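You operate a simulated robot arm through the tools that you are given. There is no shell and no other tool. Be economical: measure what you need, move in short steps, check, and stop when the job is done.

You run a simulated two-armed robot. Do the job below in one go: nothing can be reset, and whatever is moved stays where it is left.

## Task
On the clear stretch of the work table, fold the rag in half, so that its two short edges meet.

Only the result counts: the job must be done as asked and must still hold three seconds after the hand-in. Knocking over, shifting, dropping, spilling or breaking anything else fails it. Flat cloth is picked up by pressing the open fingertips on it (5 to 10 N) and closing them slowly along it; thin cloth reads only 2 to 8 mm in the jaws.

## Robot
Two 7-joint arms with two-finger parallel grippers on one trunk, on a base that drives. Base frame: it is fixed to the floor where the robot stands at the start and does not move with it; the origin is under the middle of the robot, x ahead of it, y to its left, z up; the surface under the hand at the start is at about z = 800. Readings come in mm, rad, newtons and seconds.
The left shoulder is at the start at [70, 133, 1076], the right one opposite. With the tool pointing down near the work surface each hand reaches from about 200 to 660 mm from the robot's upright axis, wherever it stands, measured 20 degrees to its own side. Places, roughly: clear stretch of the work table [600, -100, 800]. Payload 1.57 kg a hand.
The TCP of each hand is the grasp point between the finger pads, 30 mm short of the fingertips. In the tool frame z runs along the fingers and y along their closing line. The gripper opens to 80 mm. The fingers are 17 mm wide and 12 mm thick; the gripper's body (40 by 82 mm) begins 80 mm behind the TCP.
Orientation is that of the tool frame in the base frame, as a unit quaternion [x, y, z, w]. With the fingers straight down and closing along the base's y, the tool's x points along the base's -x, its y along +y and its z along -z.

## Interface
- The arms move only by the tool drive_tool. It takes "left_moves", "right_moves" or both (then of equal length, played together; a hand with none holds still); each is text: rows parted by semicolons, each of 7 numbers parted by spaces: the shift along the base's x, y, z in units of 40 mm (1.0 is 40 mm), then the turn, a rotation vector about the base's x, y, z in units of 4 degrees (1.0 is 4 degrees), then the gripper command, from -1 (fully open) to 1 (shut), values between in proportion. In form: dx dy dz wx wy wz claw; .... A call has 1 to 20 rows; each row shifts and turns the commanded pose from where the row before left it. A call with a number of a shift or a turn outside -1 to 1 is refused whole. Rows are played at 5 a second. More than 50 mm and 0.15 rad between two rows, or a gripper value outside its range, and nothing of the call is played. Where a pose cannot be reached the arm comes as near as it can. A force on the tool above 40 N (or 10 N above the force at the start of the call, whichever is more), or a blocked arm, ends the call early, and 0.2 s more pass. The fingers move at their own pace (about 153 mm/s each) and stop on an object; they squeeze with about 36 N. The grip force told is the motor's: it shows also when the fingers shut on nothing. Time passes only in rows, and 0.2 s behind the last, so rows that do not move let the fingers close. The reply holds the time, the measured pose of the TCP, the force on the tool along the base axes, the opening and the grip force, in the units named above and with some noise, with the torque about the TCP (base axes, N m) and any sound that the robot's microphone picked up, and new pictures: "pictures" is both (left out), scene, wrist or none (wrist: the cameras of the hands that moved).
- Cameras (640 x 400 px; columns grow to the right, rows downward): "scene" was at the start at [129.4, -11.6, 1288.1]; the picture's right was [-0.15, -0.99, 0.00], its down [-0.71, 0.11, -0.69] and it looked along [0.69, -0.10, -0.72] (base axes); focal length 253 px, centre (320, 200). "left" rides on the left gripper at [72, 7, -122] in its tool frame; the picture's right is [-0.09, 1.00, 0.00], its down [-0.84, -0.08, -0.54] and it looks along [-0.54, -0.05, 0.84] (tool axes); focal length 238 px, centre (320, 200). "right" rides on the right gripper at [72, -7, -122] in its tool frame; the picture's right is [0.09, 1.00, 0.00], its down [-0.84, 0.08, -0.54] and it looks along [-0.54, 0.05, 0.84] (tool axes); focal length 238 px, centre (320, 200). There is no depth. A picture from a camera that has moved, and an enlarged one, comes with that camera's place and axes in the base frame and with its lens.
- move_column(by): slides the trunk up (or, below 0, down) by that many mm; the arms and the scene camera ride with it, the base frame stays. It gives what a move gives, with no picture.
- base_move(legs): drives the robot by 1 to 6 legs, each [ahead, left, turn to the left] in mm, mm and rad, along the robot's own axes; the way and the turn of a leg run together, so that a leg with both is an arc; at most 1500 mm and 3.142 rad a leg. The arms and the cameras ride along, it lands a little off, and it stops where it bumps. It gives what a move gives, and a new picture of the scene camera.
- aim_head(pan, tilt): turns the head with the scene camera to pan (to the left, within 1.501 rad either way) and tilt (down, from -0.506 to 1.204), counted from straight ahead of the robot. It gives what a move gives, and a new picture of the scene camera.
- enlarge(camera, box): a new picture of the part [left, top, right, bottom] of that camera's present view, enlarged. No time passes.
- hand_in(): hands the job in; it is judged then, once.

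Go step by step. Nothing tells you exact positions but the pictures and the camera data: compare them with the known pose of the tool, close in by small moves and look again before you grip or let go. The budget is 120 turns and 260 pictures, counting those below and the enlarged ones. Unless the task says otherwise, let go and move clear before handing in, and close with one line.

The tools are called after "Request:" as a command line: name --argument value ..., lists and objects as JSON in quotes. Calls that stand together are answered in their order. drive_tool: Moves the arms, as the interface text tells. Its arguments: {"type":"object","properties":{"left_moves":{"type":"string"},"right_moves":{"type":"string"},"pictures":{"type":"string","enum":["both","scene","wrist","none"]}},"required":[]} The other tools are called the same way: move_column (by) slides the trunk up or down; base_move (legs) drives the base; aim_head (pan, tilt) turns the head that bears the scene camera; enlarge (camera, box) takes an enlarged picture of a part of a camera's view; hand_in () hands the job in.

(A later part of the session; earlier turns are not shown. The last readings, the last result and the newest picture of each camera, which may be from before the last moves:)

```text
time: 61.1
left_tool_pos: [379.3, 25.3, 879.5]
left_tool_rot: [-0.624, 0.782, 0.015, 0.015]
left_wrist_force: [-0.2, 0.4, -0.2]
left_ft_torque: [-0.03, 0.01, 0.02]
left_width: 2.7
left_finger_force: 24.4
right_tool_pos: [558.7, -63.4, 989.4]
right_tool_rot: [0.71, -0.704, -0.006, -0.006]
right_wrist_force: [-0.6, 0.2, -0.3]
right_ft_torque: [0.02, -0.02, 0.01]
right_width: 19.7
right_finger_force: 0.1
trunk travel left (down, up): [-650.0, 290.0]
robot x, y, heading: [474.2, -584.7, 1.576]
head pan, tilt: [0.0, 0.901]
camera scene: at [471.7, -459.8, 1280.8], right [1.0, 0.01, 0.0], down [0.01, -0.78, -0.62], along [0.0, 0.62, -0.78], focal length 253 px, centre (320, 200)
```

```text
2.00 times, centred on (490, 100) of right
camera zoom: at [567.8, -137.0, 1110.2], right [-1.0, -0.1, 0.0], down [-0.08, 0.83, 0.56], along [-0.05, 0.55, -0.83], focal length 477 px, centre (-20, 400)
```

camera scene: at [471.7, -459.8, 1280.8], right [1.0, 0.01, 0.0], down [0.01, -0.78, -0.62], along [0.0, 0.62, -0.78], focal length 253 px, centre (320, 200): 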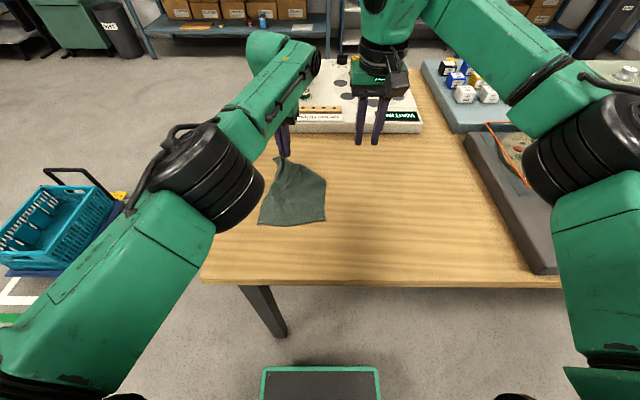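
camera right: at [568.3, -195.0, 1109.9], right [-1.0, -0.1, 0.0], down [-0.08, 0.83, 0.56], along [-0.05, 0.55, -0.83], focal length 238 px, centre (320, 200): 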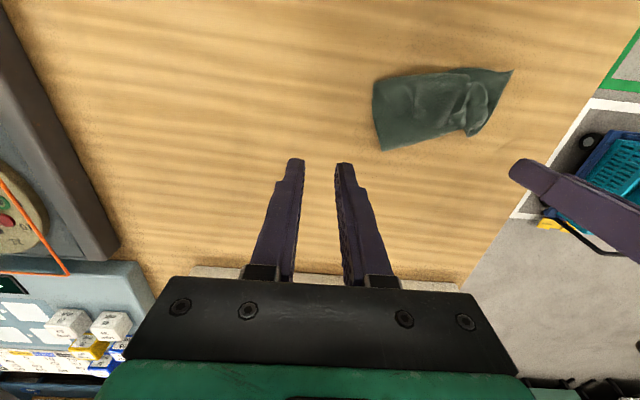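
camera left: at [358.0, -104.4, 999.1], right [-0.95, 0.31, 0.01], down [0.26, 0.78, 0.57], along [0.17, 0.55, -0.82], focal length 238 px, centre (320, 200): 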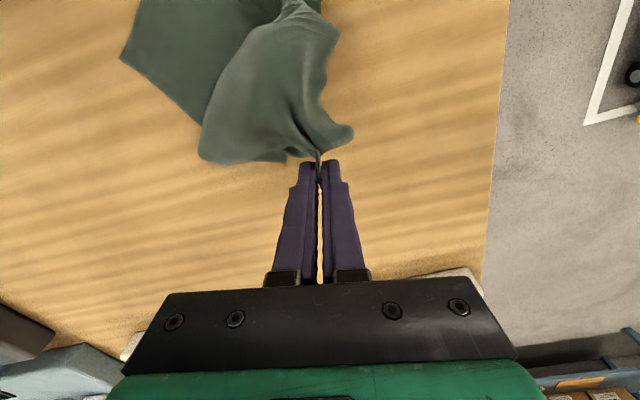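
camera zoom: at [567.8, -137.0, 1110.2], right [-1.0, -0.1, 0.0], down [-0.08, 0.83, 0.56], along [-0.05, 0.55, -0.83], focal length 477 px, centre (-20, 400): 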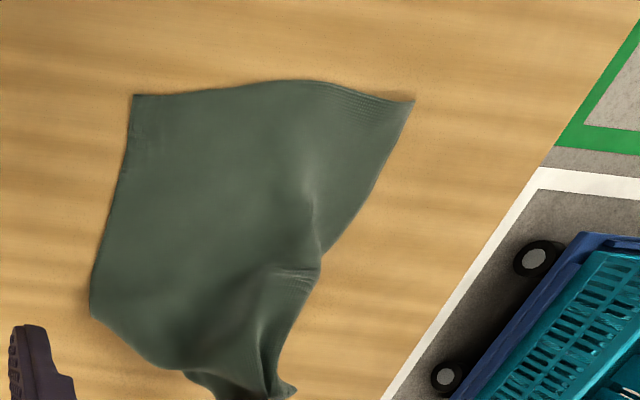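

The rag has unfolded nicely. I lower the held edge to the table.

Request:
drive_tool --left_moves "0 0 -0.3 0 0 0 1; 0 0 -0.3 0 0 0 1; 0 0 -0.3 0 0 0 1; 0 0 0 0 0 0 1" --pictures "wrist"

Request:
enlarge --camera "scene" --box '[230, 120, 390, 240]'

Request:
enlarge --camera "right" --box '[340, 20, 600, 220]'

```text
time: 62.1
left_tool_pos: [379.5, 26.1, 843.9]
left_tool_rot: [-0.624, 0.781, 0.014, 0.013]
left_wrist_force: [0.0, -0.9, -0.5]
left_ft_torque: [0.02, -0.01, 0.03]
left_width: 2.8
left_finger_force: 24.6
right_tool_pos: [558.5, -62.9, 989.3]
right_tool_rot: [0.709, -0.705, -0.006, -0.006]
right_wrist_force: [-0.3, -1.2, -0.2]
right_ft_torque: [0.01, 0.01, 0.02]
right_width: 20.1
right_finger_force: 0.1
trunk travel left (down, up): [-650.0, 290.0]
robot x, y, heading: [470.3, -584.8, 1.578]
head pan, tilt: [0.0, 0.901]
camera left: at [356.9, -46.7, 963.1], right [-0.95, 0.31, 0.01], down [0.26, 0.78, 0.57], along [0.17, 0.55, -0.82], focal length 238 px, centre (320, 200)
```

left: 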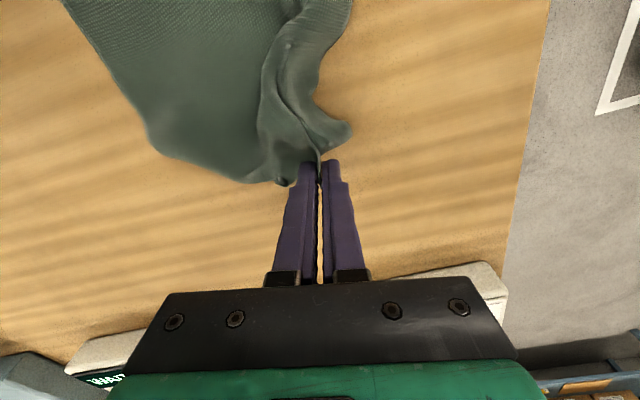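

```text
3.33 times, centred on (310, 180) of scene
camera zoom: at [471.7, -458.6, 1280.7], right [1.0, 0.01, 0.0], down [0.01, -0.78, -0.62], along [0.0, 0.62, -0.78], focal length 844 px, centre (353, 267)
```

zoom: 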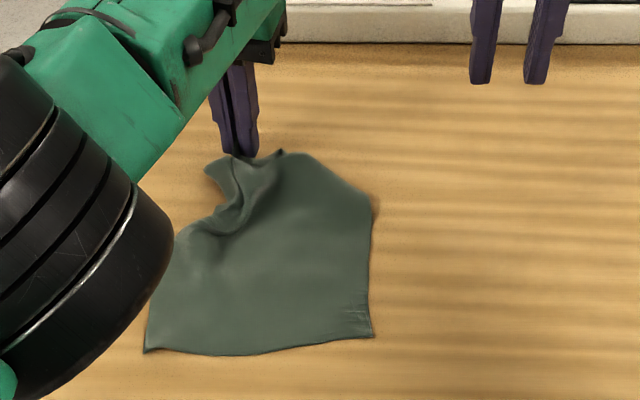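

```text
2.00 times, centred on (470, 120) of right
camera zoom: at [567.8, -136.1, 1109.7], right [-1.0, -0.1, 0.0], down [-0.08, 0.83, 0.55], along [-0.05, 0.55, -0.83], focal length 477 px, centre (20, 360)
```

zoom: 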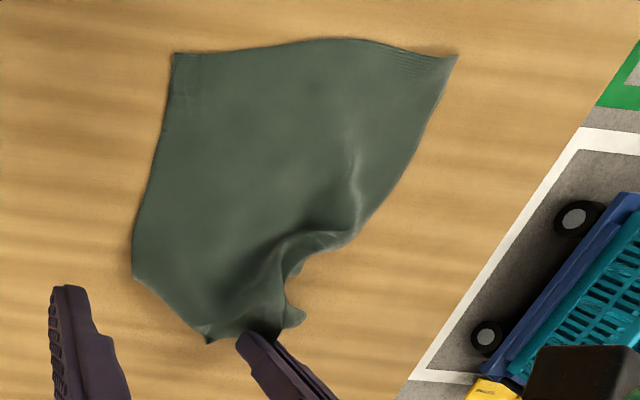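

The right far corner is tucked underneath. I lift the held edge so that corner hangs free, advance the base slightly for reach, and then lay down moving left so the corner trails out to the right.

Request:
drive_tool --left_moves "0 -0.2 0.6 0 0 0 1; 0 -0.4 0.7 0 0 0 1; 0.2 -0.5 0.7 0 0 0 1; 0.2 -0.5 0.5 0 0 0 1; 0.2 -0.4 0.2 0 0 0 1; 0 0 0 0 0 0 1; 0 0 0 0 0 0 1" --pictures "none"

Request:
base_move --legs '[[60, 0, 0]]'

Request:
enlarge --camera "scene" --box '[230, 120, 390, 240]'

Request:
enlarge --camera "right" --box '[340, 20, 600, 220]'

```text
time: 63.7
left_tool_pos: [379.1, 24.3, 857.0]
left_tool_rot: [-0.624, 0.781, 0.017, 0.016]
left_wrist_force: [-0.2, -0.3, -1.0]
left_ft_torque: [0.0, 0.01, 0.01]
left_width: 2.6
left_finger_force: 23.5
left hand out of reach, approached as far as the arm can: row 1, 2, 3, 4, 5
right_tool_pos: [558.5, -61.5, 988.9]
right_tool_rot: [0.709, -0.705, -0.005, -0.005]
right_wrist_force: [0.4, 0.2, -0.4]
right_ft_torque: [-0.02, 0.01, 0.0]
right_width: 19.9
right_finger_force: 0.0
trunk travel left (down, up): [-650.0, 290.0]
robot x, y, heading: [473.8, -582.0, 1.581]
head pan, tilt: [0.0, 0.901]
```

```text
time: 64.7
left_tool_pos: [377.8, 84.2, 857.7]
left_tool_rot: [-0.625, 0.78, 0.016, 0.016]
left_wrist_force: [-1.0, 0.3, -0.3]
left_ft_torque: [0.0, 0.04, 0.0]
left_width: 2.9
left_finger_force: 24.0
right_tool_pos: [558.4, -2.0, 989.5]
right_tool_rot: [0.71, -0.704, -0.006, -0.006]
right_wrist_force: [0.6, 0.6, -0.5]
right_ft_torque: [0.02, -0.01, -0.03]
right_width: 20.0
right_finger_force: 0.0
trunk travel left (down, up): [-650.0, 290.0]
robot x, y, heading: [472.8, -524.6, 1.578]
head pan, tilt: [0.0, 0.901]
camera scene: at [471.0, -398.3, 1280.8], right [1.0, 0.01, 0.0], down [0.01, -0.78, -0.62], along [-0.01, 0.62, -0.78], focal length 253 px, centre (320, 200)
```

scene: 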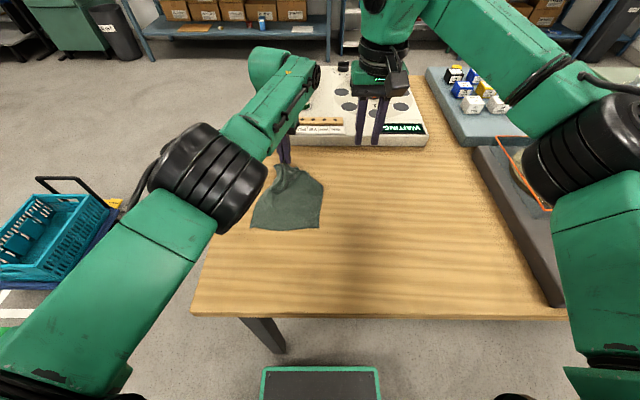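

```text
3.33 times, centred on (310, 180) of scene
camera zoom: at [471.0, -398.3, 1280.8], right [1.0, 0.01, 0.0], down [0.01, -0.78, -0.62], along [-0.01, 0.62, -0.78], focal length 844 px, centre (353, 267)
```

zoom: 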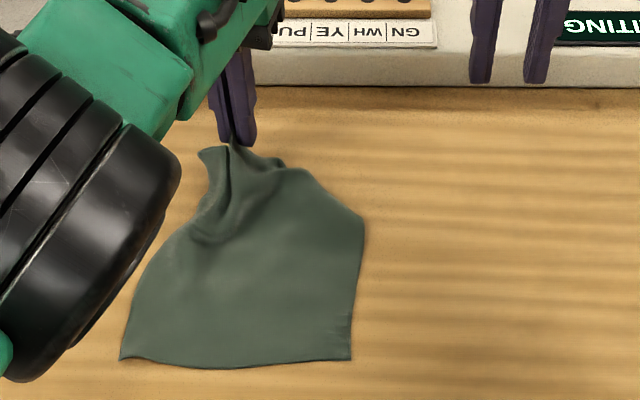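

```text
2.00 times, centred on (470, 120) of right
camera zoom: at [566.8, -75.5, 1110.1], right [-0.99, -0.1, 0.0], down [-0.08, 0.83, 0.56], along [-0.05, 0.55, -0.83], focal length 477 px, centre (20, 360)
```

zoom: 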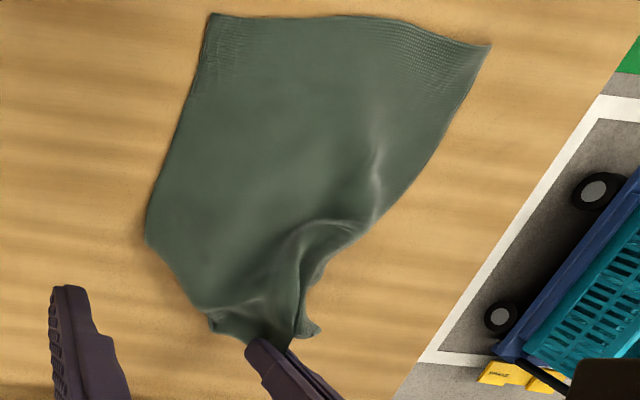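

The arm didn't lift (its commanded pose was beyond reach), but the base has now come closer. I lift again in steps, coming back a little.

Request:
drive_tool --left_moves "0 -0.3 0.3 0 0 0 1; 0 -0.5 0.5 0 0 0 1; 0 -0.5 0.5 0 0 0 1; 0 0 0 0 0 0 1; 0 0 0 0 0 0 1" --pictures "none"

```text
time: 65.9
left_tool_pos: [378.0, 84.5, 856.0]
left_tool_rot: [-0.625, 0.78, 0.016, 0.016]
left_wrist_force: [-0.7, -0.6, 0.1]
left_ft_torque: [-0.02, 0.04, 0.02]
left_width: 2.9
left_finger_force: 23.7
left hand out of reach, approached as far as the arm can: row 1, 2, 3
right_tool_pos: [558.9, -1.0, 988.9]
right_tool_rot: [0.71, -0.704, -0.005, -0.005]
right_wrist_force: [-0.2, 0.4, 0.1]
right_ft_torque: [-0.02, 0.01, 0.0]
right_width: 19.9
right_finger_force: 0.0
trunk travel left (down, up): [-650.0, 290.0]
robot x, y, heading: [474.7, -528.1, 1.577]
head pan, tilt: [0.0, 0.901]
```

Request:
drive_tool --left_moves "0.3 0 0 0 0 0.5 1; 0.3 0 0 0 0 0.5 1; 0.3 -0.3 0 0 0 0.5 1; 0.3 -0.3 0 0 0 0.5 1; 0 0 0 0 0 0 1" --pictures "none"

```text
time: 67.1
left_tool_pos: [427.4, 61.4, 856.7]
left_tool_rot: [-0.679, 0.734, 0.016, 0.015]
left_wrist_force: [-0.2, 0.1, -0.5]
left_ft_torque: [-0.01, 0.01, -0.03]
left_width: 2.8
left_finger_force: 24.2
right_tool_pos: [558.5, -1.0, 987.0]
right_tool_rot: [0.71, -0.705, -0.005, -0.005]
right_wrist_force: [0.5, 0.5, -0.4]
right_ft_torque: [0.0, 0.0, 0.0]
right_width: 20.3
right_finger_force: 0.0
trunk travel left (down, up): [-650.0, 290.0]
robot x, y, heading: [475.4, -522.5, 1.58]
head pan, tilt: [0.0, 0.901]
```

It moves again (the wrist yaw was at its limit). Now I lift so the right corner hangs free.

Request:
drive_tool --left_moves "0 -0.1 0.5 0 0 0.5 1; 0 -0.3 0.7 0 0 0.6 1; 0 -0.3 0.7 0 0 0 1; 0 -0.2 0.5 0 0 0 1; 0 0 0 0 0 0 1; 0 0 0 0 0 0 1" --pictures "both"

Request:
enlarge --camera "right" --box '[340, 20, 600, 220]'

```text
time: 68.5
left_tool_pos: [432.7, 49.2, 950.5]
left_tool_rot: [-0.706, 0.708, 0.018, 0.014]
left_wrist_force: [-0.2, -0.7, 0.9]
left_ft_torque: [-0.02, 0.01, -0.02]
left_width: 2.6
left_finger_force: 24.4
left hand out of reach, approached as far as the arm can: row 3, 4
right_tool_pos: [557.1, -1.4, 989.3]
right_tool_rot: [0.71, -0.704, -0.005, -0.005]
right_wrist_force: [0.2, -0.2, -0.1]
right_ft_torque: [0.0, 0.03, 0.0]
right_width: 20.1
right_finger_force: 0.1
trunk travel left (down, up): [-650.0, 290.0]
robot x, y, heading: [473.5, -519.8, 1.578]
head pan, tilt: [0.0, 0.901]
camera scene: at [471.0, -397.0, 1280.6], right [1.0, 0.01, 0.0], down [0.01, -0.78, -0.62], along [-0.01, 0.62, -0.78], focal length 253 px, centre (320, 200)
camera left: at [426.0, -27.7, 1068.6], right [-1.0, 0.1, 0.01], down [0.08, 0.81, 0.58], along [0.05, 0.58, -0.82], focal length 238 px, centre (320, 200)
```

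scene: 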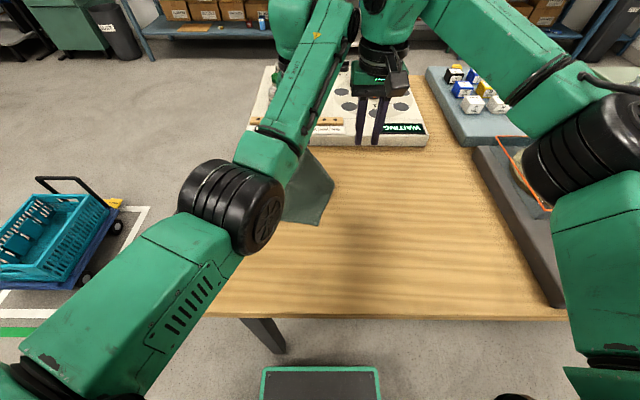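
left: 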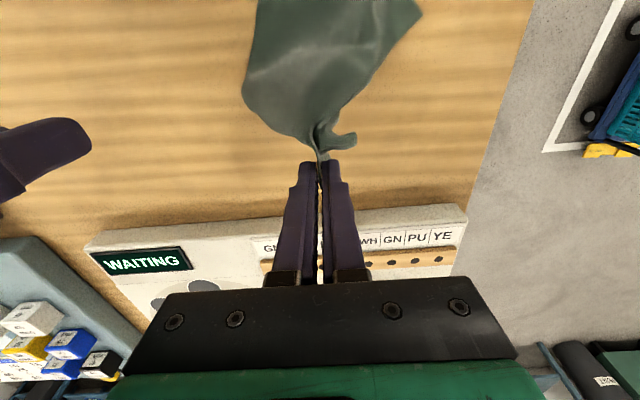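

```text
2.00 times, centred on (470, 120) of right
camera zoom: at [566.8, -74.4, 1109.5], right [-0.99, -0.1, 0.0], down [-0.08, 0.83, 0.55], along [-0.05, 0.55, -0.83], focal length 477 px, centre (20, 360)
```

zoom: 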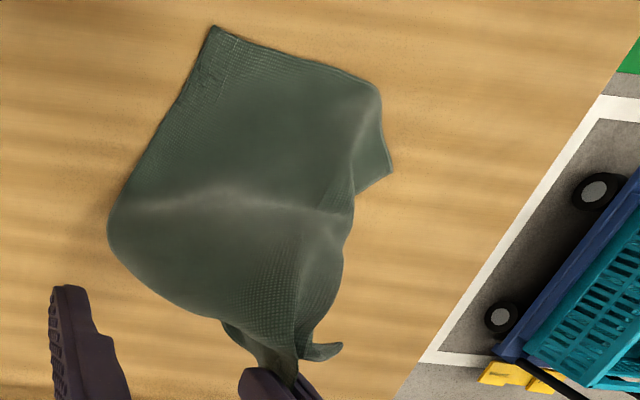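

Corner still hangs behind. I lower the edge near the table and slide the base 110 mm left, so the tucked corner trails out to the right by friction.

Request:
drive_tool --left_moves "0 0 -0.7 0 0 0 1; 0 0 -0.7 0 0 0 1; 0 0 -0.6 0 0 0 1; 0 0 -0.5 0 0 0 1; 0 0 0 0 0 0 1" --pictures "none"

Request:
base_move --legs '[[0, 110, 0]]'

Request:
enlarge --camera "right" --box '[340, 20, 600, 220]'

```text
time: 69.7
left_tool_pos: [432.1, 50.1, 847.6]
left_tool_rot: [-0.706, 0.708, 0.018, 0.014]
left_wrist_force: [-0.5, -0.2, -0.1]
left_ft_torque: [-0.04, 0.01, -0.03]
left_width: 2.9
left_finger_force: 24.4
right_tool_pos: [558.6, -1.3, 988.6]
right_tool_rot: [0.71, -0.704, -0.006, -0.006]
right_wrist_force: [-0.2, 0.1, -0.8]
right_ft_torque: [0.03, 0.03, 0.01]
right_width: 19.8
right_finger_force: 0.1
trunk travel left (down, up): [-650.0, 290.0]
robot x, y, heading: [472.0, -517.7, 1.583]
head pan, tilt: [0.0, 0.901]
```

```text
time: 70.9
left_tool_pos: [320.8, 48.3, 848.0]
left_tool_rot: [-0.706, 0.708, 0.017, 0.014]
left_wrist_force: [0.4, -0.2, 0.6]
left_ft_torque: [-0.01, 0.03, 0.02]
left_width: 2.6
left_finger_force: 23.8
right_tool_pos: [446.2, -2.6, 988.7]
right_tool_rot: [0.709, -0.705, -0.005, -0.005]
right_wrist_force: [0.2, 1.5, -0.9]
right_ft_torque: [0.0, -0.05, 0.03]
right_width: 20.2
right_finger_force: 0.1
trunk travel left (down, up): [-650.0, 290.0]
robot x, y, heading: [357.6, -525.9, 1.582]
head pan, tilt: [0.0, 0.901]
camera scene: at [359.0, -398.0, 1280.6], right [1.0, 0.01, 0.0], down [0.01, -0.78, -0.62], along [-0.01, 0.62, -0.78], focal length 253 px, centre (320, 200)
```

scene: 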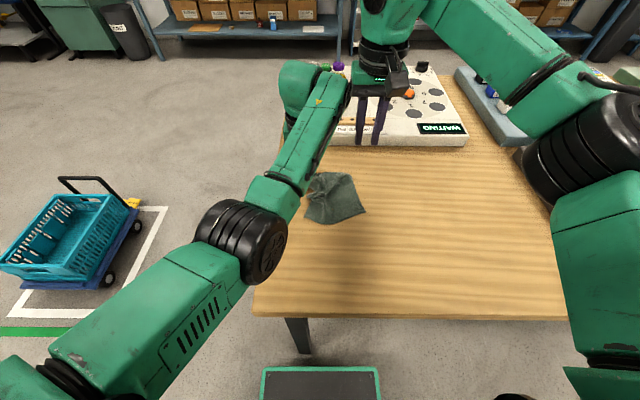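

```text
2.00 times, centred on (470, 120) of right
camera zoom: at [454.4, -75.3, 1109.5], right [-0.99, -0.1, 0.0], down [-0.08, 0.83, 0.55], along [-0.06, 0.55, -0.83], focal length 477 px, centre (20, 360)
```

zoom: 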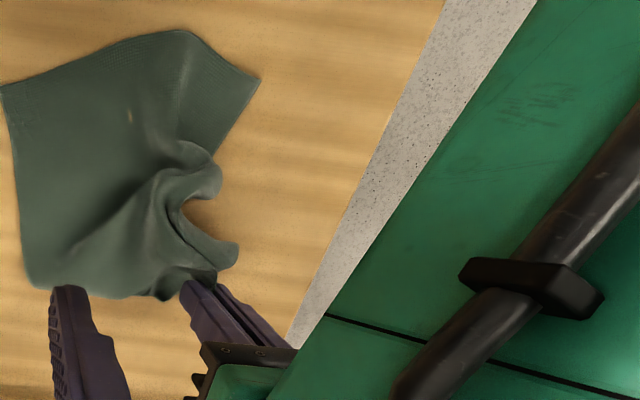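

The far corner stays tucked, but the near edge is clean and free. Better plan: release, grip the near edge at both corners, lift so the rag hangs straight, then lay and fold it from the hanging state. First I release the left hand.

Request:
drive_tool --left_moves "0 0 -0.15 0 0 0 1; 0 0 0 0 0 0 0.6; 0 0 0 0 0 0 0.3; 0 0 0.5 0 0 0 0.25; 0 -0.3 0.8 0 0 0 0.25; -0.3 -0.6 0.7 0 0 0 0.25; -0.3 -0.6 0.5 0 0 0 0.25; 0 0 0 0 0 0 0.25" --right_moves "0 0 0 0 0 0 0.25; 0 0 0 0 0 0 0.25; 0 0 0 0 0 0 0.25; 0.5 0 0 0 0 0 0.25; 0.7 -0.5 0 0 0 0 0.25; 0.7 -0.7 0 0 0 0 0.25; 0 -0.7 0 0 0 0 0.25; 0 0 0 0 0 0 0.25" --pictures "both"

Request:
enlarge --camera "scene" --box '[270, 140, 400, 240]'

```text
time: 72.7
left_tool_pos: [307.8, 46.6, 925.0]
left_tool_rot: [-0.706, 0.708, 0.017, 0.014]
left_wrist_force: [-0.4, 0.4, 0.0]
left_ft_torque: [0.01, -0.02, 0.01]
left_width: 29.6
left_finger_force: 0.1
left hand out of reach, approached as far as the arm can: row 6, 7
right_tool_pos: [521.4, -79.3, 989.5]
right_tool_rot: [0.71, -0.704, -0.005, -0.005]
right_wrist_force: [0.8, 0.6, -0.4]
right_ft_torque: [0.02, -0.01, 0.02]
right_width: 30.0
right_finger_force: 0.1
trunk travel left (down, up): [-650.0, 290.0]
robot x, y, heading: [360.4, -521.4, 1.584]
head pan, tilt: [0.0, 0.901]
camera scene: at [358.6, -397.8, 1280.6], right [1.0, 0.01, 0.0], down [0.01, -0.78, -0.62], along [-0.01, 0.62, -0.78], focal length 253 px, centre (320, 200)
camera right: at [530.6, -152.3, 1110.0], right [-0.99, -0.1, 0.0], down [-0.08, 0.83, 0.55], along [-0.05, 0.55, -0.83], focal length 238 px, centre (320, 200)
camera left: at [302.6, -30.8, 1044.5], right [-1.0, 0.09, 0.01], down [0.08, 0.81, 0.58], along [0.05, 0.58, -0.82], focal length 238 px, centre (320, 200)
```

scene: 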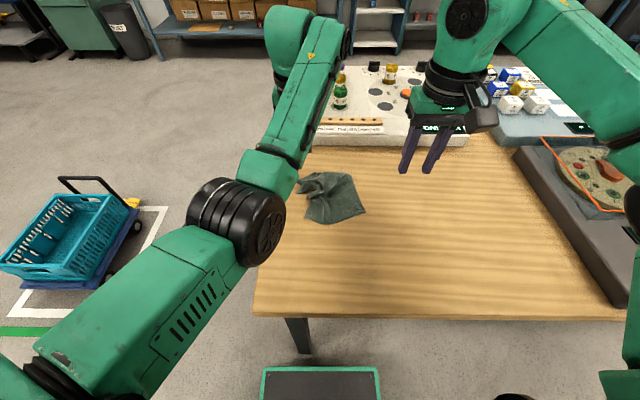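
right: 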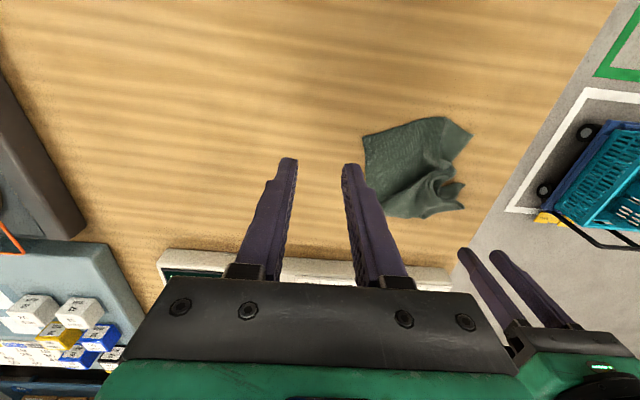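
left: 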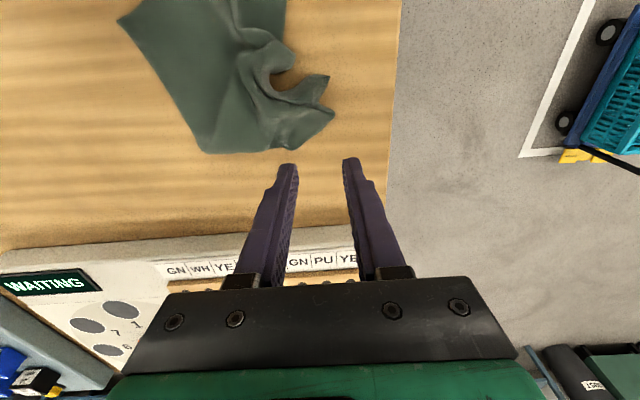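

```text
4.00 times, centred on (335, 190) of scene
camera zoom: at [358.6, -397.8, 1280.6], right [1.0, 0.01, 0.0], down [0.01, -0.78, -0.62], along [-0.01, 0.62, -0.78], focal length 1012 px, centre (260, 240)
```

zoom: 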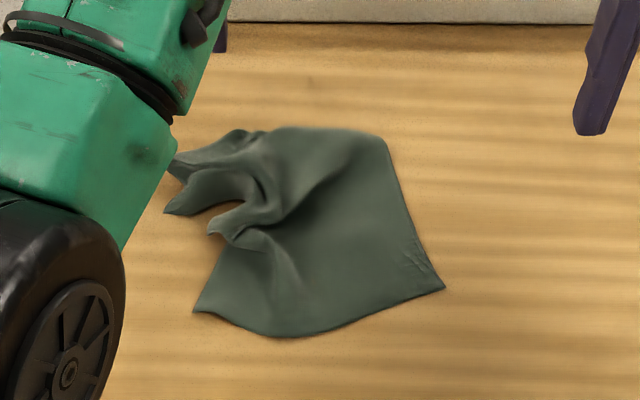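

The left arm sits in an awkward posture; I bring it up and back towards its starting pose in small steps to recover it, while looking at the cloth with the right camera afterwards.

Request:
drive_tool --left_moves "0 0 0.5 0 0 0 0.25; 0 0 0.5 0 0 0 0.25; 0 -0.3 0.5 0.3 0 0 0.25; 0 -0.5 0.3 0.3 0 0 0.25; 0 -0.7 0 0 0 0 0.25; 0 -0.7 0 0 0 0 0.25; 0 -0.7 0 0 0 0 0.25; 0 0 0 0 0 0 0.25" --pictures "none"

```text
time: 74.5
left_tool_pos: [327.6, 51.2, 1001.4]
left_tool_rot: [-0.705, 0.708, 0.032, 0.029]
left_wrist_force: [0.3, 0.1, -0.6]
left_ft_torque: [0.01, 0.03, -0.01]
left_width: 29.8
left_finger_force: 0.1
left hand out of reach, approached as far as the arm can: row 2, 3, 4, 5, 6, 7
right_tool_pos: [521.1, -77.8, 988.7]
right_tool_rot: [0.71, -0.705, -0.006, -0.004]
right_wrist_force: [-0.2, 0.0, -0.9]
right_ft_torque: [-0.04, -0.02, 0.0]
right_width: 30.0
right_finger_force: 0.1
trunk travel left (down, up): [-650.0, 290.0]
robot x, y, heading: [358.9, -521.5, 1.582]
head pan, tilt: [0.0, 0.901]
```

Request:
drive_tool --left_moves "0.3 -0.3 0 -0.3 0 0 0.25; 0.3 -0.4 0 -0.3 0 0 0.25; 0.3 -0.5 0 0 0 0 0.25; 0.2 -0.5 0 0 0 0 0.25; 0 -0.5 0 0 0 0 0.25; 0 -0.5 0 0 0 0 0.25; 0 0 0 0 0 0 0.25" --right_moves "0.5 0 0 0 0 0 0.25; 0.5 0 0 0 0 0 0.25; 0.5 0 0 0 0 0 0.25; 0 0 0 0 0 0 0.25; 0 0 0 0 0 0 0.25; 0 0 0 0 0 0 0.25; 0 0 0 0 0 0 0.25" --pictures "scene"

```text
time: 76.1
left_tool_pos: [334.9, 42.8, 1011.7]
left_tool_rot: [-0.705, 0.708, 0.018, 0.015]
left_wrist_force: [0.6, 0.4, 0.0]
left_ft_torque: [-0.02, 0.01, -0.02]
left_width: 30.0
left_finger_force: 0.1
left hand out of reach, approached as far as the arm can: row 1, 2, 3, 4, 5, 6
right_tool_pos: [582.9, -76.5, 988.6]
right_tool_rot: [0.71, -0.704, -0.005, -0.006]
right_wrist_force: [0.6, 0.1, -0.1]
right_ft_torque: [0.01, -0.01, 0.01]
right_width: 30.1
right_finger_force: 0.1
trunk travel left (down, up): [-650.0, 290.0]
robot x, y, heading: [358.4, -524.6, 1.577]
head pan, tilt: [0.0, 0.901]
camera scene: at [358.5, -398.0, 1280.6], right [1.0, 0.01, 0.0], down [0.01, -0.78, -0.62], along [-0.01, 0.62, -0.78], focal length 253 px, centre (320, 200)
```

scene: 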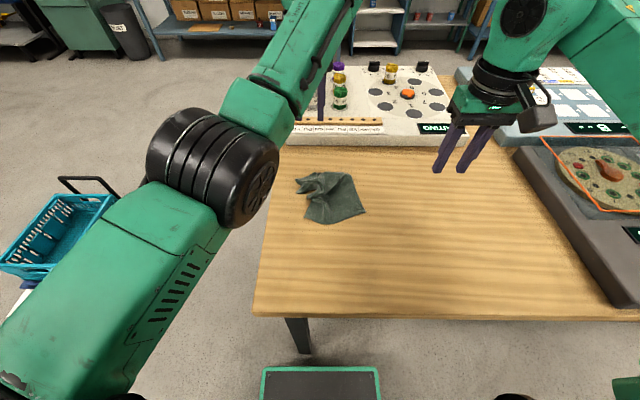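

Request:
drive_tool --left_moves "0 0 0 -1 0 0 0.25; 0 0 0 -1 0 0 0.25; 0 0 0 -1 0 0 0.25; 0 0 0 -1 0 0 0.25; 0 -0.4 0 0 0 0 0.25; 0 -0.4 0 0 0 0 0.25; 0 -0.4 0 0 0 0 0.25; 0 0 0 0 0 0 0.25" --pictures "none"

```text
time: 77.9
left_tool_pos: [334.7, 15.2, 1003.6]
left_tool_rot: [-0.704, 0.706, -0.058, -0.05]
left_wrist_force: [0.0, 0.4, -0.2]
left_ft_torque: [0.01, 0.04, 0.0]
left_width: 30.0
left_finger_force: 0.1
left hand out of reach, approached as far as the arm can: row 1, 2, 3, 4, 5, 6, 7
right_tool_pos: [581.0, -77.0, 989.2]
right_tool_rot: [0.71, -0.704, -0.006, -0.005]
right_wrist_force: [0.0, -0.3, 0.1]
right_ft_torque: [0.02, -0.02, -0.02]
right_width: 30.0
right_finger_force: 0.0
trunk travel left (down, up): [-650.0, 290.0]
robot x, y, heading: [361.4, -525.0, 1.582]
head pan, tilt: [0.0, 0.901]
```

Tilting the wrist back frees it; I continue that way.

Request:
drive_tool --left_moves "0 -0.3 0 -1 0 0 0.25; 0 -0.3 0 -1 0 0 0.25; 0 -0.4 0 -1 0 0 0.25; 0 -0.5 0 -1 0 0 0.25; 0 -0.6 0 -1 0 0 0.25; -0.1 -0.7 0 -1 0 0 0.25; -0.2 -0.7 0 0 0 0 0.25; -0.3 -0.7 0 0 0 0 0.25; -0.3 -0.7 0 0 0 0 0.25; 0 0 0 0 0 0 0.25" --pictures "scene"

```text
time: 80.1
left_tool_pos: [299.8, -174.8, 1007.6]
left_tool_rot: [-0.679, 0.689, -0.181, -0.178]
left_wrist_force: [0.7, 0.5, -0.3]
left_ft_torque: [0.01, 0.0, 0.0]
left_width: 30.2
left_finger_force: 0.0
left hand out of reach, approached as far as the arm can: row 1, 2
right_tool_pos: [583.3, -76.4, 987.9]
right_tool_rot: [0.71, -0.704, -0.004, -0.004]
right_wrist_force: [-0.4, -0.2, -0.5]
right_ft_torque: [-0.01, 0.04, 0.0]
right_width: 29.8
right_finger_force: 0.1
trunk travel left (down, up): [-650.0, 290.0]
robot x, y, heading: [357.1, -525.1, 1.579]
head pan, tilt: [0.0, 0.901]
camera scene: at [359.2, -397.8, 1280.6], right [1.0, 0.01, 0.0], down [0.01, -0.78, -0.62], along [-0.01, 0.62, -0.78], focal length 253 px, centre (320, 200)
```

scene: 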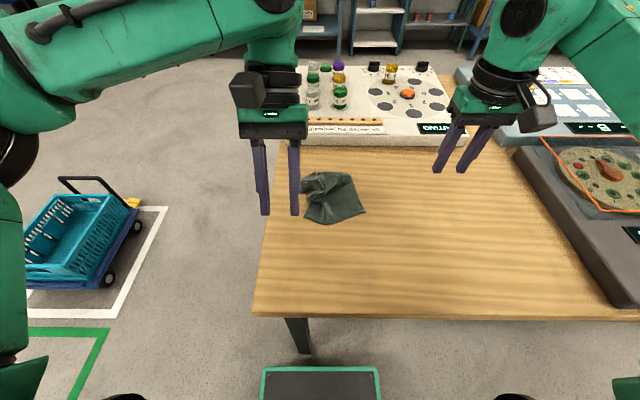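

The left arm is back to normal. I untilt it and bring both hands above the near edge's corners (left corner ≈(316, −68), right ≈(462, −50)), each turned along its part of the edge.

Request:
drive_tool --left_moves "0.134 0.344 -0.3 0.92 0 0 0.25; 0.134 0.344 -0.3 0.92 0 0 0.25; 0.134 0.344 -0.3 0.92 0 0 0.25; 0.134 0.344 -0.3 0.92 0 0 0.25; 0.134 0.344 -0.5 0.92 0 0 0.25; 0.134 0.344 -0.5 0.92 0 0 0.25; 0.134 0.344 -0.5 0.92 0 0 0.25; 0.134 0.344 -0.5 0.92 0 0 0.25; 0 0 0 0 0 -0.95 0.25; 0 0 0 0 0 -0.95 0.25; 0 0 0 0 0 -0.95 0.25; 0 0 0 0 0 -0.95 0.25; 0 0 0 0 0 -0.95 0.25; 0 0 0 0 0 0 0.25" --right_moves "-0.46 0.0875 -0.3375 0 0 0 0.25; -0.46 0.0875 -0.3375 0 0 0 0.25; -0.46 0.0875 -0.3375 0 0 0 0.25; -0.46 0.0875 -0.3375 0 0 0 0.25; -0.46 0.0875 -0.3375 0 0 0 0.25; -0.46 0.0875 -0.3375 0 0 0 0.25; -0.46 0.0875 -0.3375 0 0 0 0.25; -0.46 0.0875 -0.3375 0 0 0 0.25; 0 0 0 0 0 1 0.25; 0 0 0 0 0 1 0.25; 0 0 0 0 0 1 0.25; 0 0 0 0 0 1 0.25; 0 0 0 0 0 1 0.25; 0 0 0 0 0 0 0.25" --pictures "wrist"

```text
time: 83.1
left_tool_pos: [342.0, -65.0, 880.3]
left_tool_rot: [-0.574, 0.819, 0.0, 0.0]
left_wrist_force: [1.4, -0.5, -0.3]
left_ft_torque: [-0.01, -0.04, 0.0]
left_width: 29.9
left_finger_force: 0.2
right_tool_pos: [434.7, -50.9, 880.2]
right_tool_rot: [0.822, -0.569, -0.005, -0.005]
right_wrist_force: [-0.6, 0.3, -0.3]
right_ft_torque: [0.03, -0.02, -0.01]
right_width: 30.0
right_finger_force: 0.1
trunk travel left (down, up): [-650.0, 290.0]
robot x, y, heading: [357.6, -523.0, 1.581]
head pan, tilt: [0.0, 0.901]
camera right: at [467.8, -116.8, 1001.4], right [-0.9, -0.44, 0.0], down [-0.36, 0.75, 0.55], along [-0.24, 0.5, -0.83], focal length 238 px, centre (320, 200)
camera left: at [312.0, -129.7, 1002.2], right [-0.91, 0.43, 0.0], down [0.36, 0.76, 0.54], along [0.23, 0.49, -0.84], focal length 238 px, centre (320, 200)
```

right: 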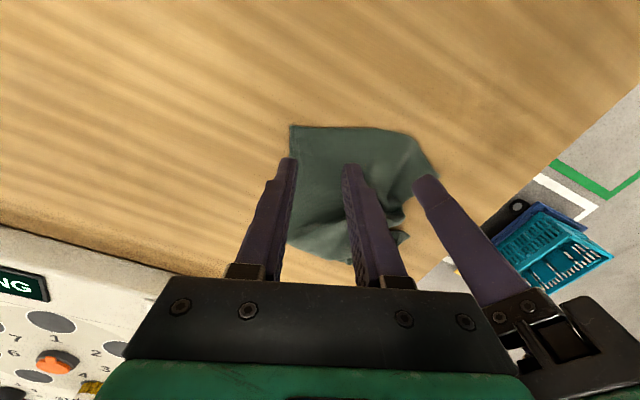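
left: 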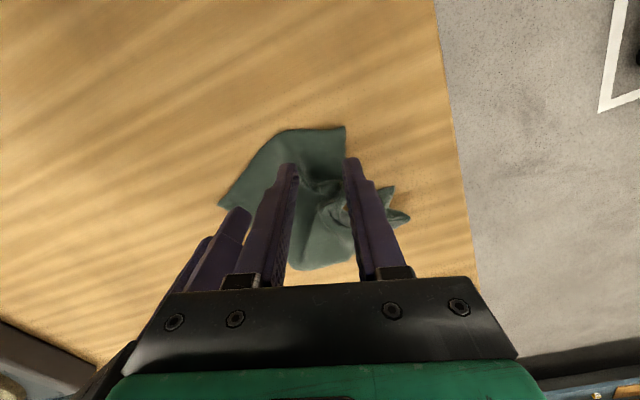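

Alignment looks right. I descend to just above contact, then press lightly.

Request:
drive_tool --left_moves "0 0 -0.5 0 0 0 0.25; 0 0 -0.4 0 0 0 0.25; 0 0 -0.2 0 0 0 0.25; 0 0 -0.08 0 0 0 0.25; 0 0 0 0 0 0 0.25" --right_moves "0 0 -0.5 0 0 0 0.25; 0 0 -0.4 0 0 0 0.25; 0 0 -0.2 0 0 0 0.25; 0 0 -0.08 0 0 0 0.25; 0 0 0 0 0 0 0.25" --pictures "wrist"

```text
time: 84.3
left_tool_pos: [343.3, -65.5, 831.3]
left_tool_rot: [-0.575, 0.818, 0.0, 0.0]
left_wrist_force: [-0.2, -0.9, -0.1]
left_ft_torque: [0.0, 0.03, -0.02]
left_width: 29.9
left_finger_force: 0.1
right_tool_pos: [433.6, -49.9, 834.5]
right_tool_rot: [0.822, -0.57, -0.006, -0.004]
right_wrist_force: [-0.2, 0.1, 0.7]
right_ft_torque: [0.0, 0.0, 0.03]
right_width: 29.8
right_finger_force: 0.2
trunk travel left (down, up): [-650.0, 290.0]
robot x, y, heading: [359.7, -525.7, 1.582]
head pan, tilt: [0.0, 0.901]
camera right: at [467.4, -117.2, 954.7], right [-0.9, -0.44, 0.0], down [-0.36, 0.75, 0.55], along [-0.24, 0.5, -0.83], focal length 238 px, centre (320, 200)
camera left: at [311.7, -129.9, 954.7], right [-0.91, 0.42, 0.0], down [0.36, 0.76, 0.54], along [0.23, 0.49, -0.84], focal length 238 px, centre (320, 200)
```

right: 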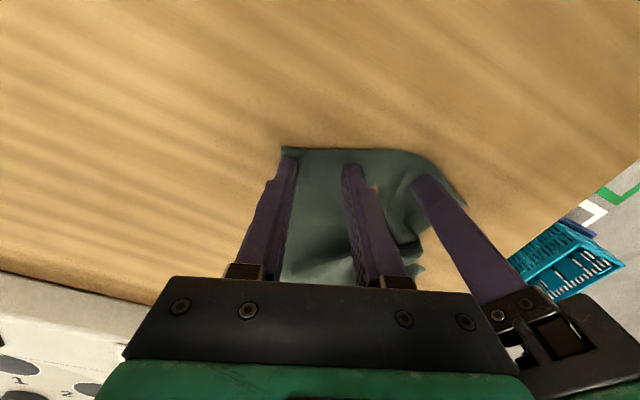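
left: 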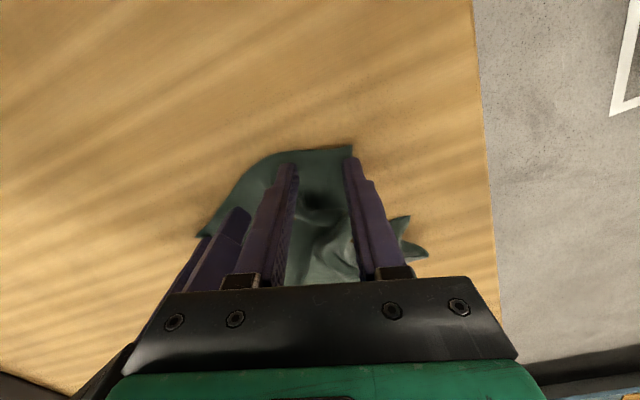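

Request:
drive_tool --left_moves "0 0 -0.04 0 0 0 0.25; 0 0 -0.02 0 0 0 0.25; 0 0 0 0 0 0 0.25" --right_moves "0 0 -0.07 0 0 0 0.25; 0 0 -0.05 0 0 0 0.25; 0 0 0 0 0 0 0.25" --pictures "none"

```text
time: 85.1
left_tool_pos: [341.8, -66.7, 831.0]
left_tool_rot: [-0.575, 0.818, 0.001, 0.001]
left_wrist_force: [0.2, 1.2, 5.0]
left_ft_torque: [0.02, -0.02, -0.03]
left_width: 30.0
left_finger_force: 0.0
right_tool_pos: [433.4, -51.4, 831.8]
right_tool_rot: [0.821, -0.57, -0.009, -0.006]
right_wrist_force: [1.5, 5.0, 19.3]
right_ft_torque: [0.02, -0.03, -0.05]
right_width: 29.8
right_finger_force: 0.1
trunk travel left (down, up): [-650.0, 290.0]
robot x, y, heading: [360.2, -522.5, 1.577]
head pan, tilt: [0.0, 0.901]
```

Request:
drive_tool --left_moves "0 0 -0.02 0 0 0 0.25; 0 0 0 0 0 0 0.3; 0 0 0 0 0 0 0.35; 0 0 0 0 0 0 0.4; 0 0 0 0 0 0 0.45; 0 0 0 0 0 0 0.5; 0 0 0 0 0 0 0.55; 0 0 0 0 0 0 0.6; 0 0 0 0 0 0 0.65; 0 0 0 0 0 0 0.7; 0 0 0 0 0 0 0.75; 0 0 0 0 0 0 0.8; 0 0 0 0 0 0 0.85; 0 0 0 0 0 0 0.9; 0 0 0 0 0 0 0.95; 0 0 0 0 0 0 1; 0 0 0 0 0 0 1" --right_moves "0 0 0.035 0 0 0 0.25; 0 0 0 0 0 0 0.3; 0 0 0 0 0 0 0.35; 0 0 0 0 0 0 0.4; 0 0 0 0 0 0 0.45; 0 0 0 0 0 0 0.5; 0 0 0 0 0 0 0.55; 0 0 0 0 0 0 0.6; 0 0 0 0 0 0 0.65; 0 0 0 0 0 0 0.7; 0 0 0 0 0 0 0.75; 0 0 0 0 0 0 0.8; 0 0 0 0 0 0 0.85; 0 0 0 0 0 0 0.9; 0 0 0 0 0 0 0.95; 0 0 0 0 0 0 1; 0 0 0 0 0 0 1" --pictures "wrist"

```text
time: 88.7
left_tool_pos: [341.7, -67.7, 831.8]
left_tool_rot: [-0.575, 0.818, 0.001, 0.002]
left_wrist_force: [9.8, 2.0, 26.6]
left_ft_torque: [-0.07, -0.29, 0.06]
left_width: 2.1
left_finger_force: 23.4
right_tool_pos: [432.8, -53.5, 833.1]
right_tool_rot: [0.822, -0.569, -0.008, -0.006]
right_wrist_force: [-11.9, -3.0, -0.1]
right_ft_torque: [-0.09, 0.38, -0.05]
right_width: 2.4
right_finger_force: 23.8
trunk travel left (down, up): [-650.0, 290.0]
robot x, y, heading: [359.0, -527.5, 1.583]
head pan, tilt: [0.0, 0.901]
camera right: at [466.8, -120.2, 953.1], right [-0.9, -0.44, 0.0], down [-0.36, 0.75, 0.56], along [-0.24, 0.5, -0.83], focal length 238 px, centre (320, 200)
camera left: at [311.4, -133.2, 953.2], right [-0.91, 0.42, 0.0], down [0.36, 0.76, 0.55], along [0.23, 0.49, -0.84], focal length 238 px, centre (320, 200)
```

right: 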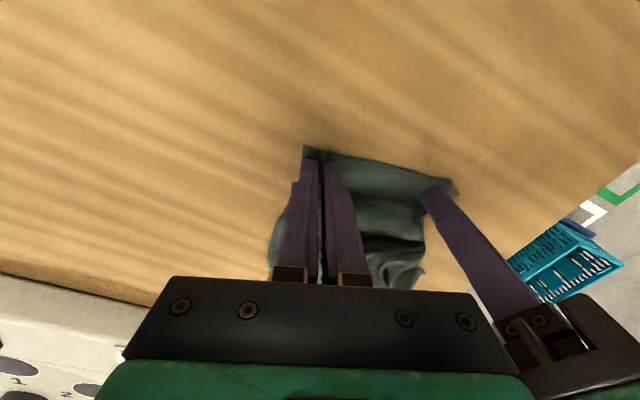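
left: 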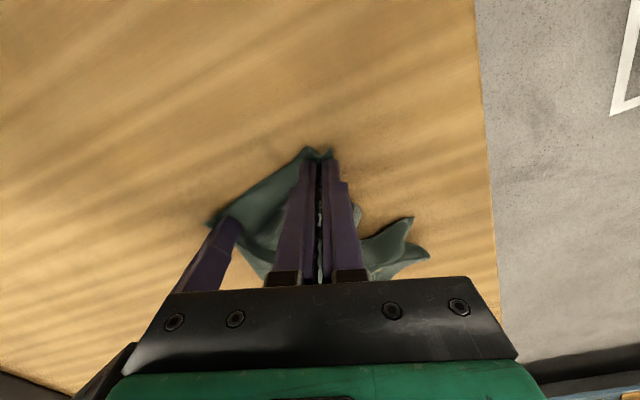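

Both corners are gripped close to the tips (2.1 and 2.4 mm) with the edge taut between. I lift straight up so the rag hangs.

Request:
drive_tool --left_moves "0.03 0 0.2 0 0 0 1; 0 -0.1 0.6 0 0 0 1; 0 -0.1 0.6 0 0 0 1; 0 -0.1 0.6 0 0 0 1; 0 -0.1 0.6 0 0 0 1; 0 -0.1 0.6 0 0 0 1; 0 -0.1 0.6 0 0 0 1; 0 -0.1 0.6 0 0 0 1; 0 -0.1 0.6 0 0 0 1; 0 0 0.4 0 0 0 1; 0 0 0 0 0 0 1; 0 0 0 0 0 0 1" --right_moves "0 0 0.2 0 0 0 1; 0 -0.14 0.6 0 0 0 1; 0 -0.14 0.6 0 0 0 1; 0 -0.14 0.6 0 0 0 1; 0 -0.14 0.6 0 0 0 1; 0 -0.14 0.6 0 0 0 1; 0 -0.14 0.6 0 0 0 1; 0 -0.14 0.6 0 0 0 1; 0 -0.14 0.6 0 0 0 1; 0 0 0.4 0 0 0 1; 0 0 0 0 0 0 1; 0 0 0 0 0 0 1" --pictures "both"

Request:
enlarge --camera "scene" --box '[240, 80, 420, 230]'

```text
time: 91.3
left_tool_pos: [342.5, -95.7, 1045.7]
left_tool_rot: [-0.575, 0.818, -0.001, -0.001]
left_wrist_force: [0.9, -0.4, 0.0]
left_ft_torque: [0.01, -0.04, 0.05]
left_width: 1.8
left_finger_force: 23.7
right_tool_pos: [432.9, -95.2, 1047.2]
right_tool_rot: [0.822, -0.57, -0.006, -0.004]
right_wrist_force: [0.4, -0.4, -0.5]
right_ft_torque: [0.04, 0.01, 0.01]
right_width: 2.5
right_finger_force: 24.0
trunk travel left (down, up): [-650.0, 290.0]
robot x, y, heading: [357.0, -523.1, 1.583]
head pan, tilt: [0.0, 0.901]
camera scene: at [358.5, -398.2, 1280.6], right [1.0, 0.01, 0.0], down [0.01, -0.78, -0.62], along [-0.01, 0.62, -0.78], focal length 253 px, centre (320, 200)
camera right: at [467.3, -161.9, 1167.4], right [-0.9, -0.44, 0.0], down [-0.36, 0.75, 0.55], along [-0.24, 0.5, -0.83], focal length 238 px, centre (320, 200)
camera left: at [312.7, -161.2, 1167.8], right [-0.91, 0.42, 0.0], down [0.36, 0.76, 0.54], along [0.23, 0.49, -0.84], focal length 238 px, centre (320, 200)
```

scene: 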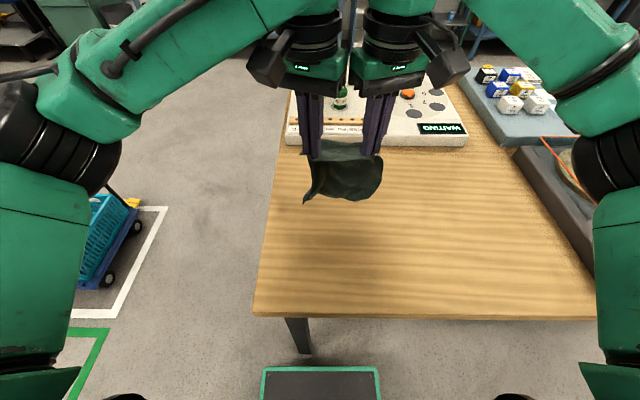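
right: 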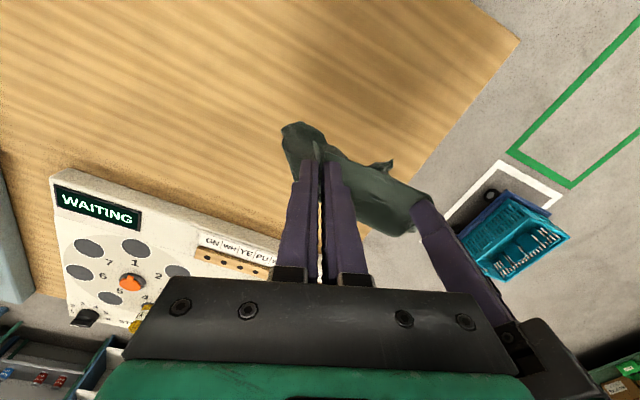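
left: 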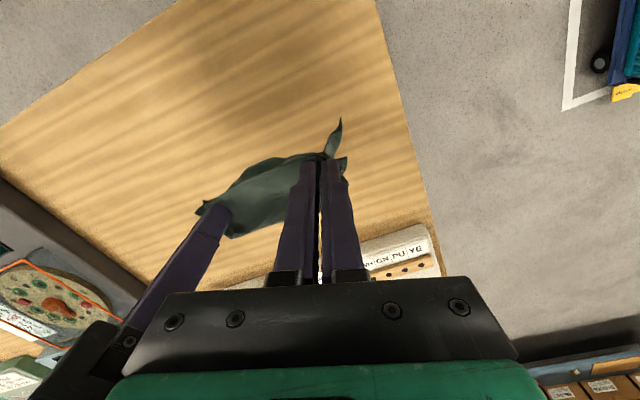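

```text
2.67 times, centred on (330, 155) of scene
camera zoom: at [358.5, -398.2, 1280.6], right [1.0, 0.01, 0.0], down [0.01, -0.78, -0.62], along [-0.01, 0.62, -0.78], focal length 675 px, centre (293, 320)
```

zoom: 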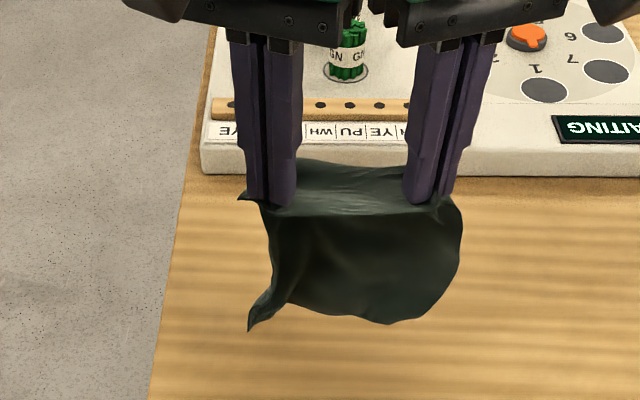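

The rag hangs, though its lower part may still be tucked behind. I shake it lightly and let it settle.

Request:
drive_tool --left_moves "0 0.3 0.2 0 0 0 1; 0 0.4 0 0 0 0 1; 0 -0.7 0 0 0 0 1; 0 0.7 0 0 0 0 1; 0 -0.7 0 0 0 0 1; 0 0 0 0 0 0 1; 0 0 0 0 0 0 1; 0 0 0 0 0 0 1; 0 0 0 0 0 0 1; 0 0 0 0 0 0 1" --right_moves "0 0.3 0.2 0 0 0 1; 0 0.4 0 0 0 0 1; 0 -0.7 0 0 0 0 1; 0 0.7 0 0 0 0 1; 0 -0.7 0 0 0 0 1; 0 0 0 0 0 0 1; 0 0 0 0 0 0 1; 0 0 0 0 0 0 1; 0 0 0 0 0 0 1; 0 0 0 0 0 0 1" --pictures "none"

Request:
enlarge --camera "scene" --box '[240, 80, 420, 230]'

Request:
enlarge --camera "right" --box '[240, 80, 480, 260]'

```text
time: 93.5
left_tool_pos: [344.0, -97.5, 1055.1]
left_tool_rot: [-0.575, 0.818, 0.0, 0.0]
left_wrist_force: [0.9, 0.4, 0.1]
left_ft_torque: [0.01, 0.03, 0.04]
left_width: 2.1
left_finger_force: 24.0
right_tool_pos: [434.4, -94.2, 1054.6]
right_tool_rot: [0.822, -0.57, -0.005, -0.003]
right_wrist_force: [-0.9, 1.1, 1.1]
right_ft_torque: [0.01, 0.01, -0.02]
right_width: 2.6
right_finger_force: 23.7
trunk travel left (down, up): [-650.0, 290.0]
robot x, y, heading: [362.3, -523.8, 1.588]
head pan, tilt: [0.0, 0.901]
```

```text
2.67 times, centred on (330, 155) of scene
camera zoom: at [358.5, -398.0, 1280.6], right [1.0, 0.01, 0.0], down [0.01, -0.78, -0.62], along [-0.01, 0.62, -0.78], focal length 675 px, centre (293, 320)
```

zoom: 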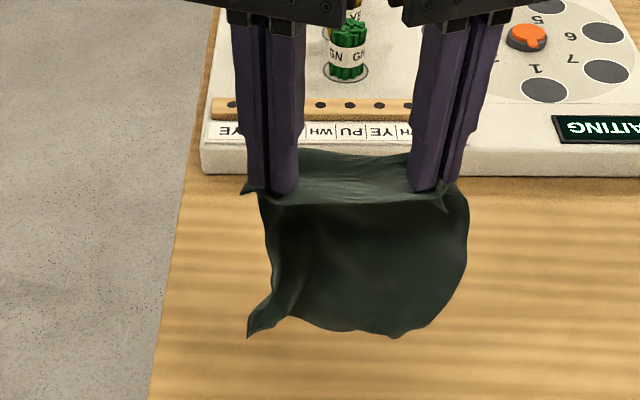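

```text
2.22 times, centred on (360, 170) of right
camera zoom: at [468.6, -161.2, 1176.3], right [-0.9, -0.44, 0.0], down [-0.36, 0.75, 0.55], along [-0.24, 0.5, -0.83], focal length 530 px, centre (231, 267)
```

zoom: 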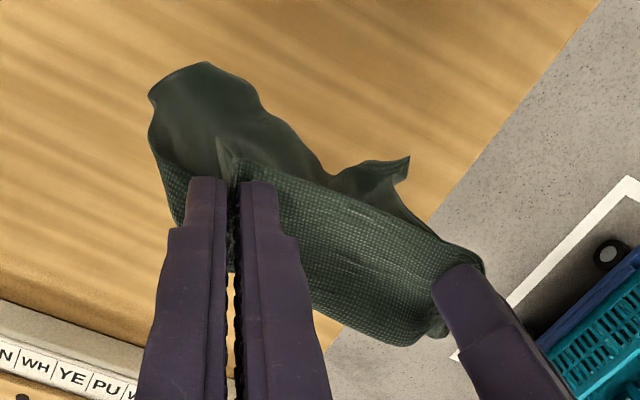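

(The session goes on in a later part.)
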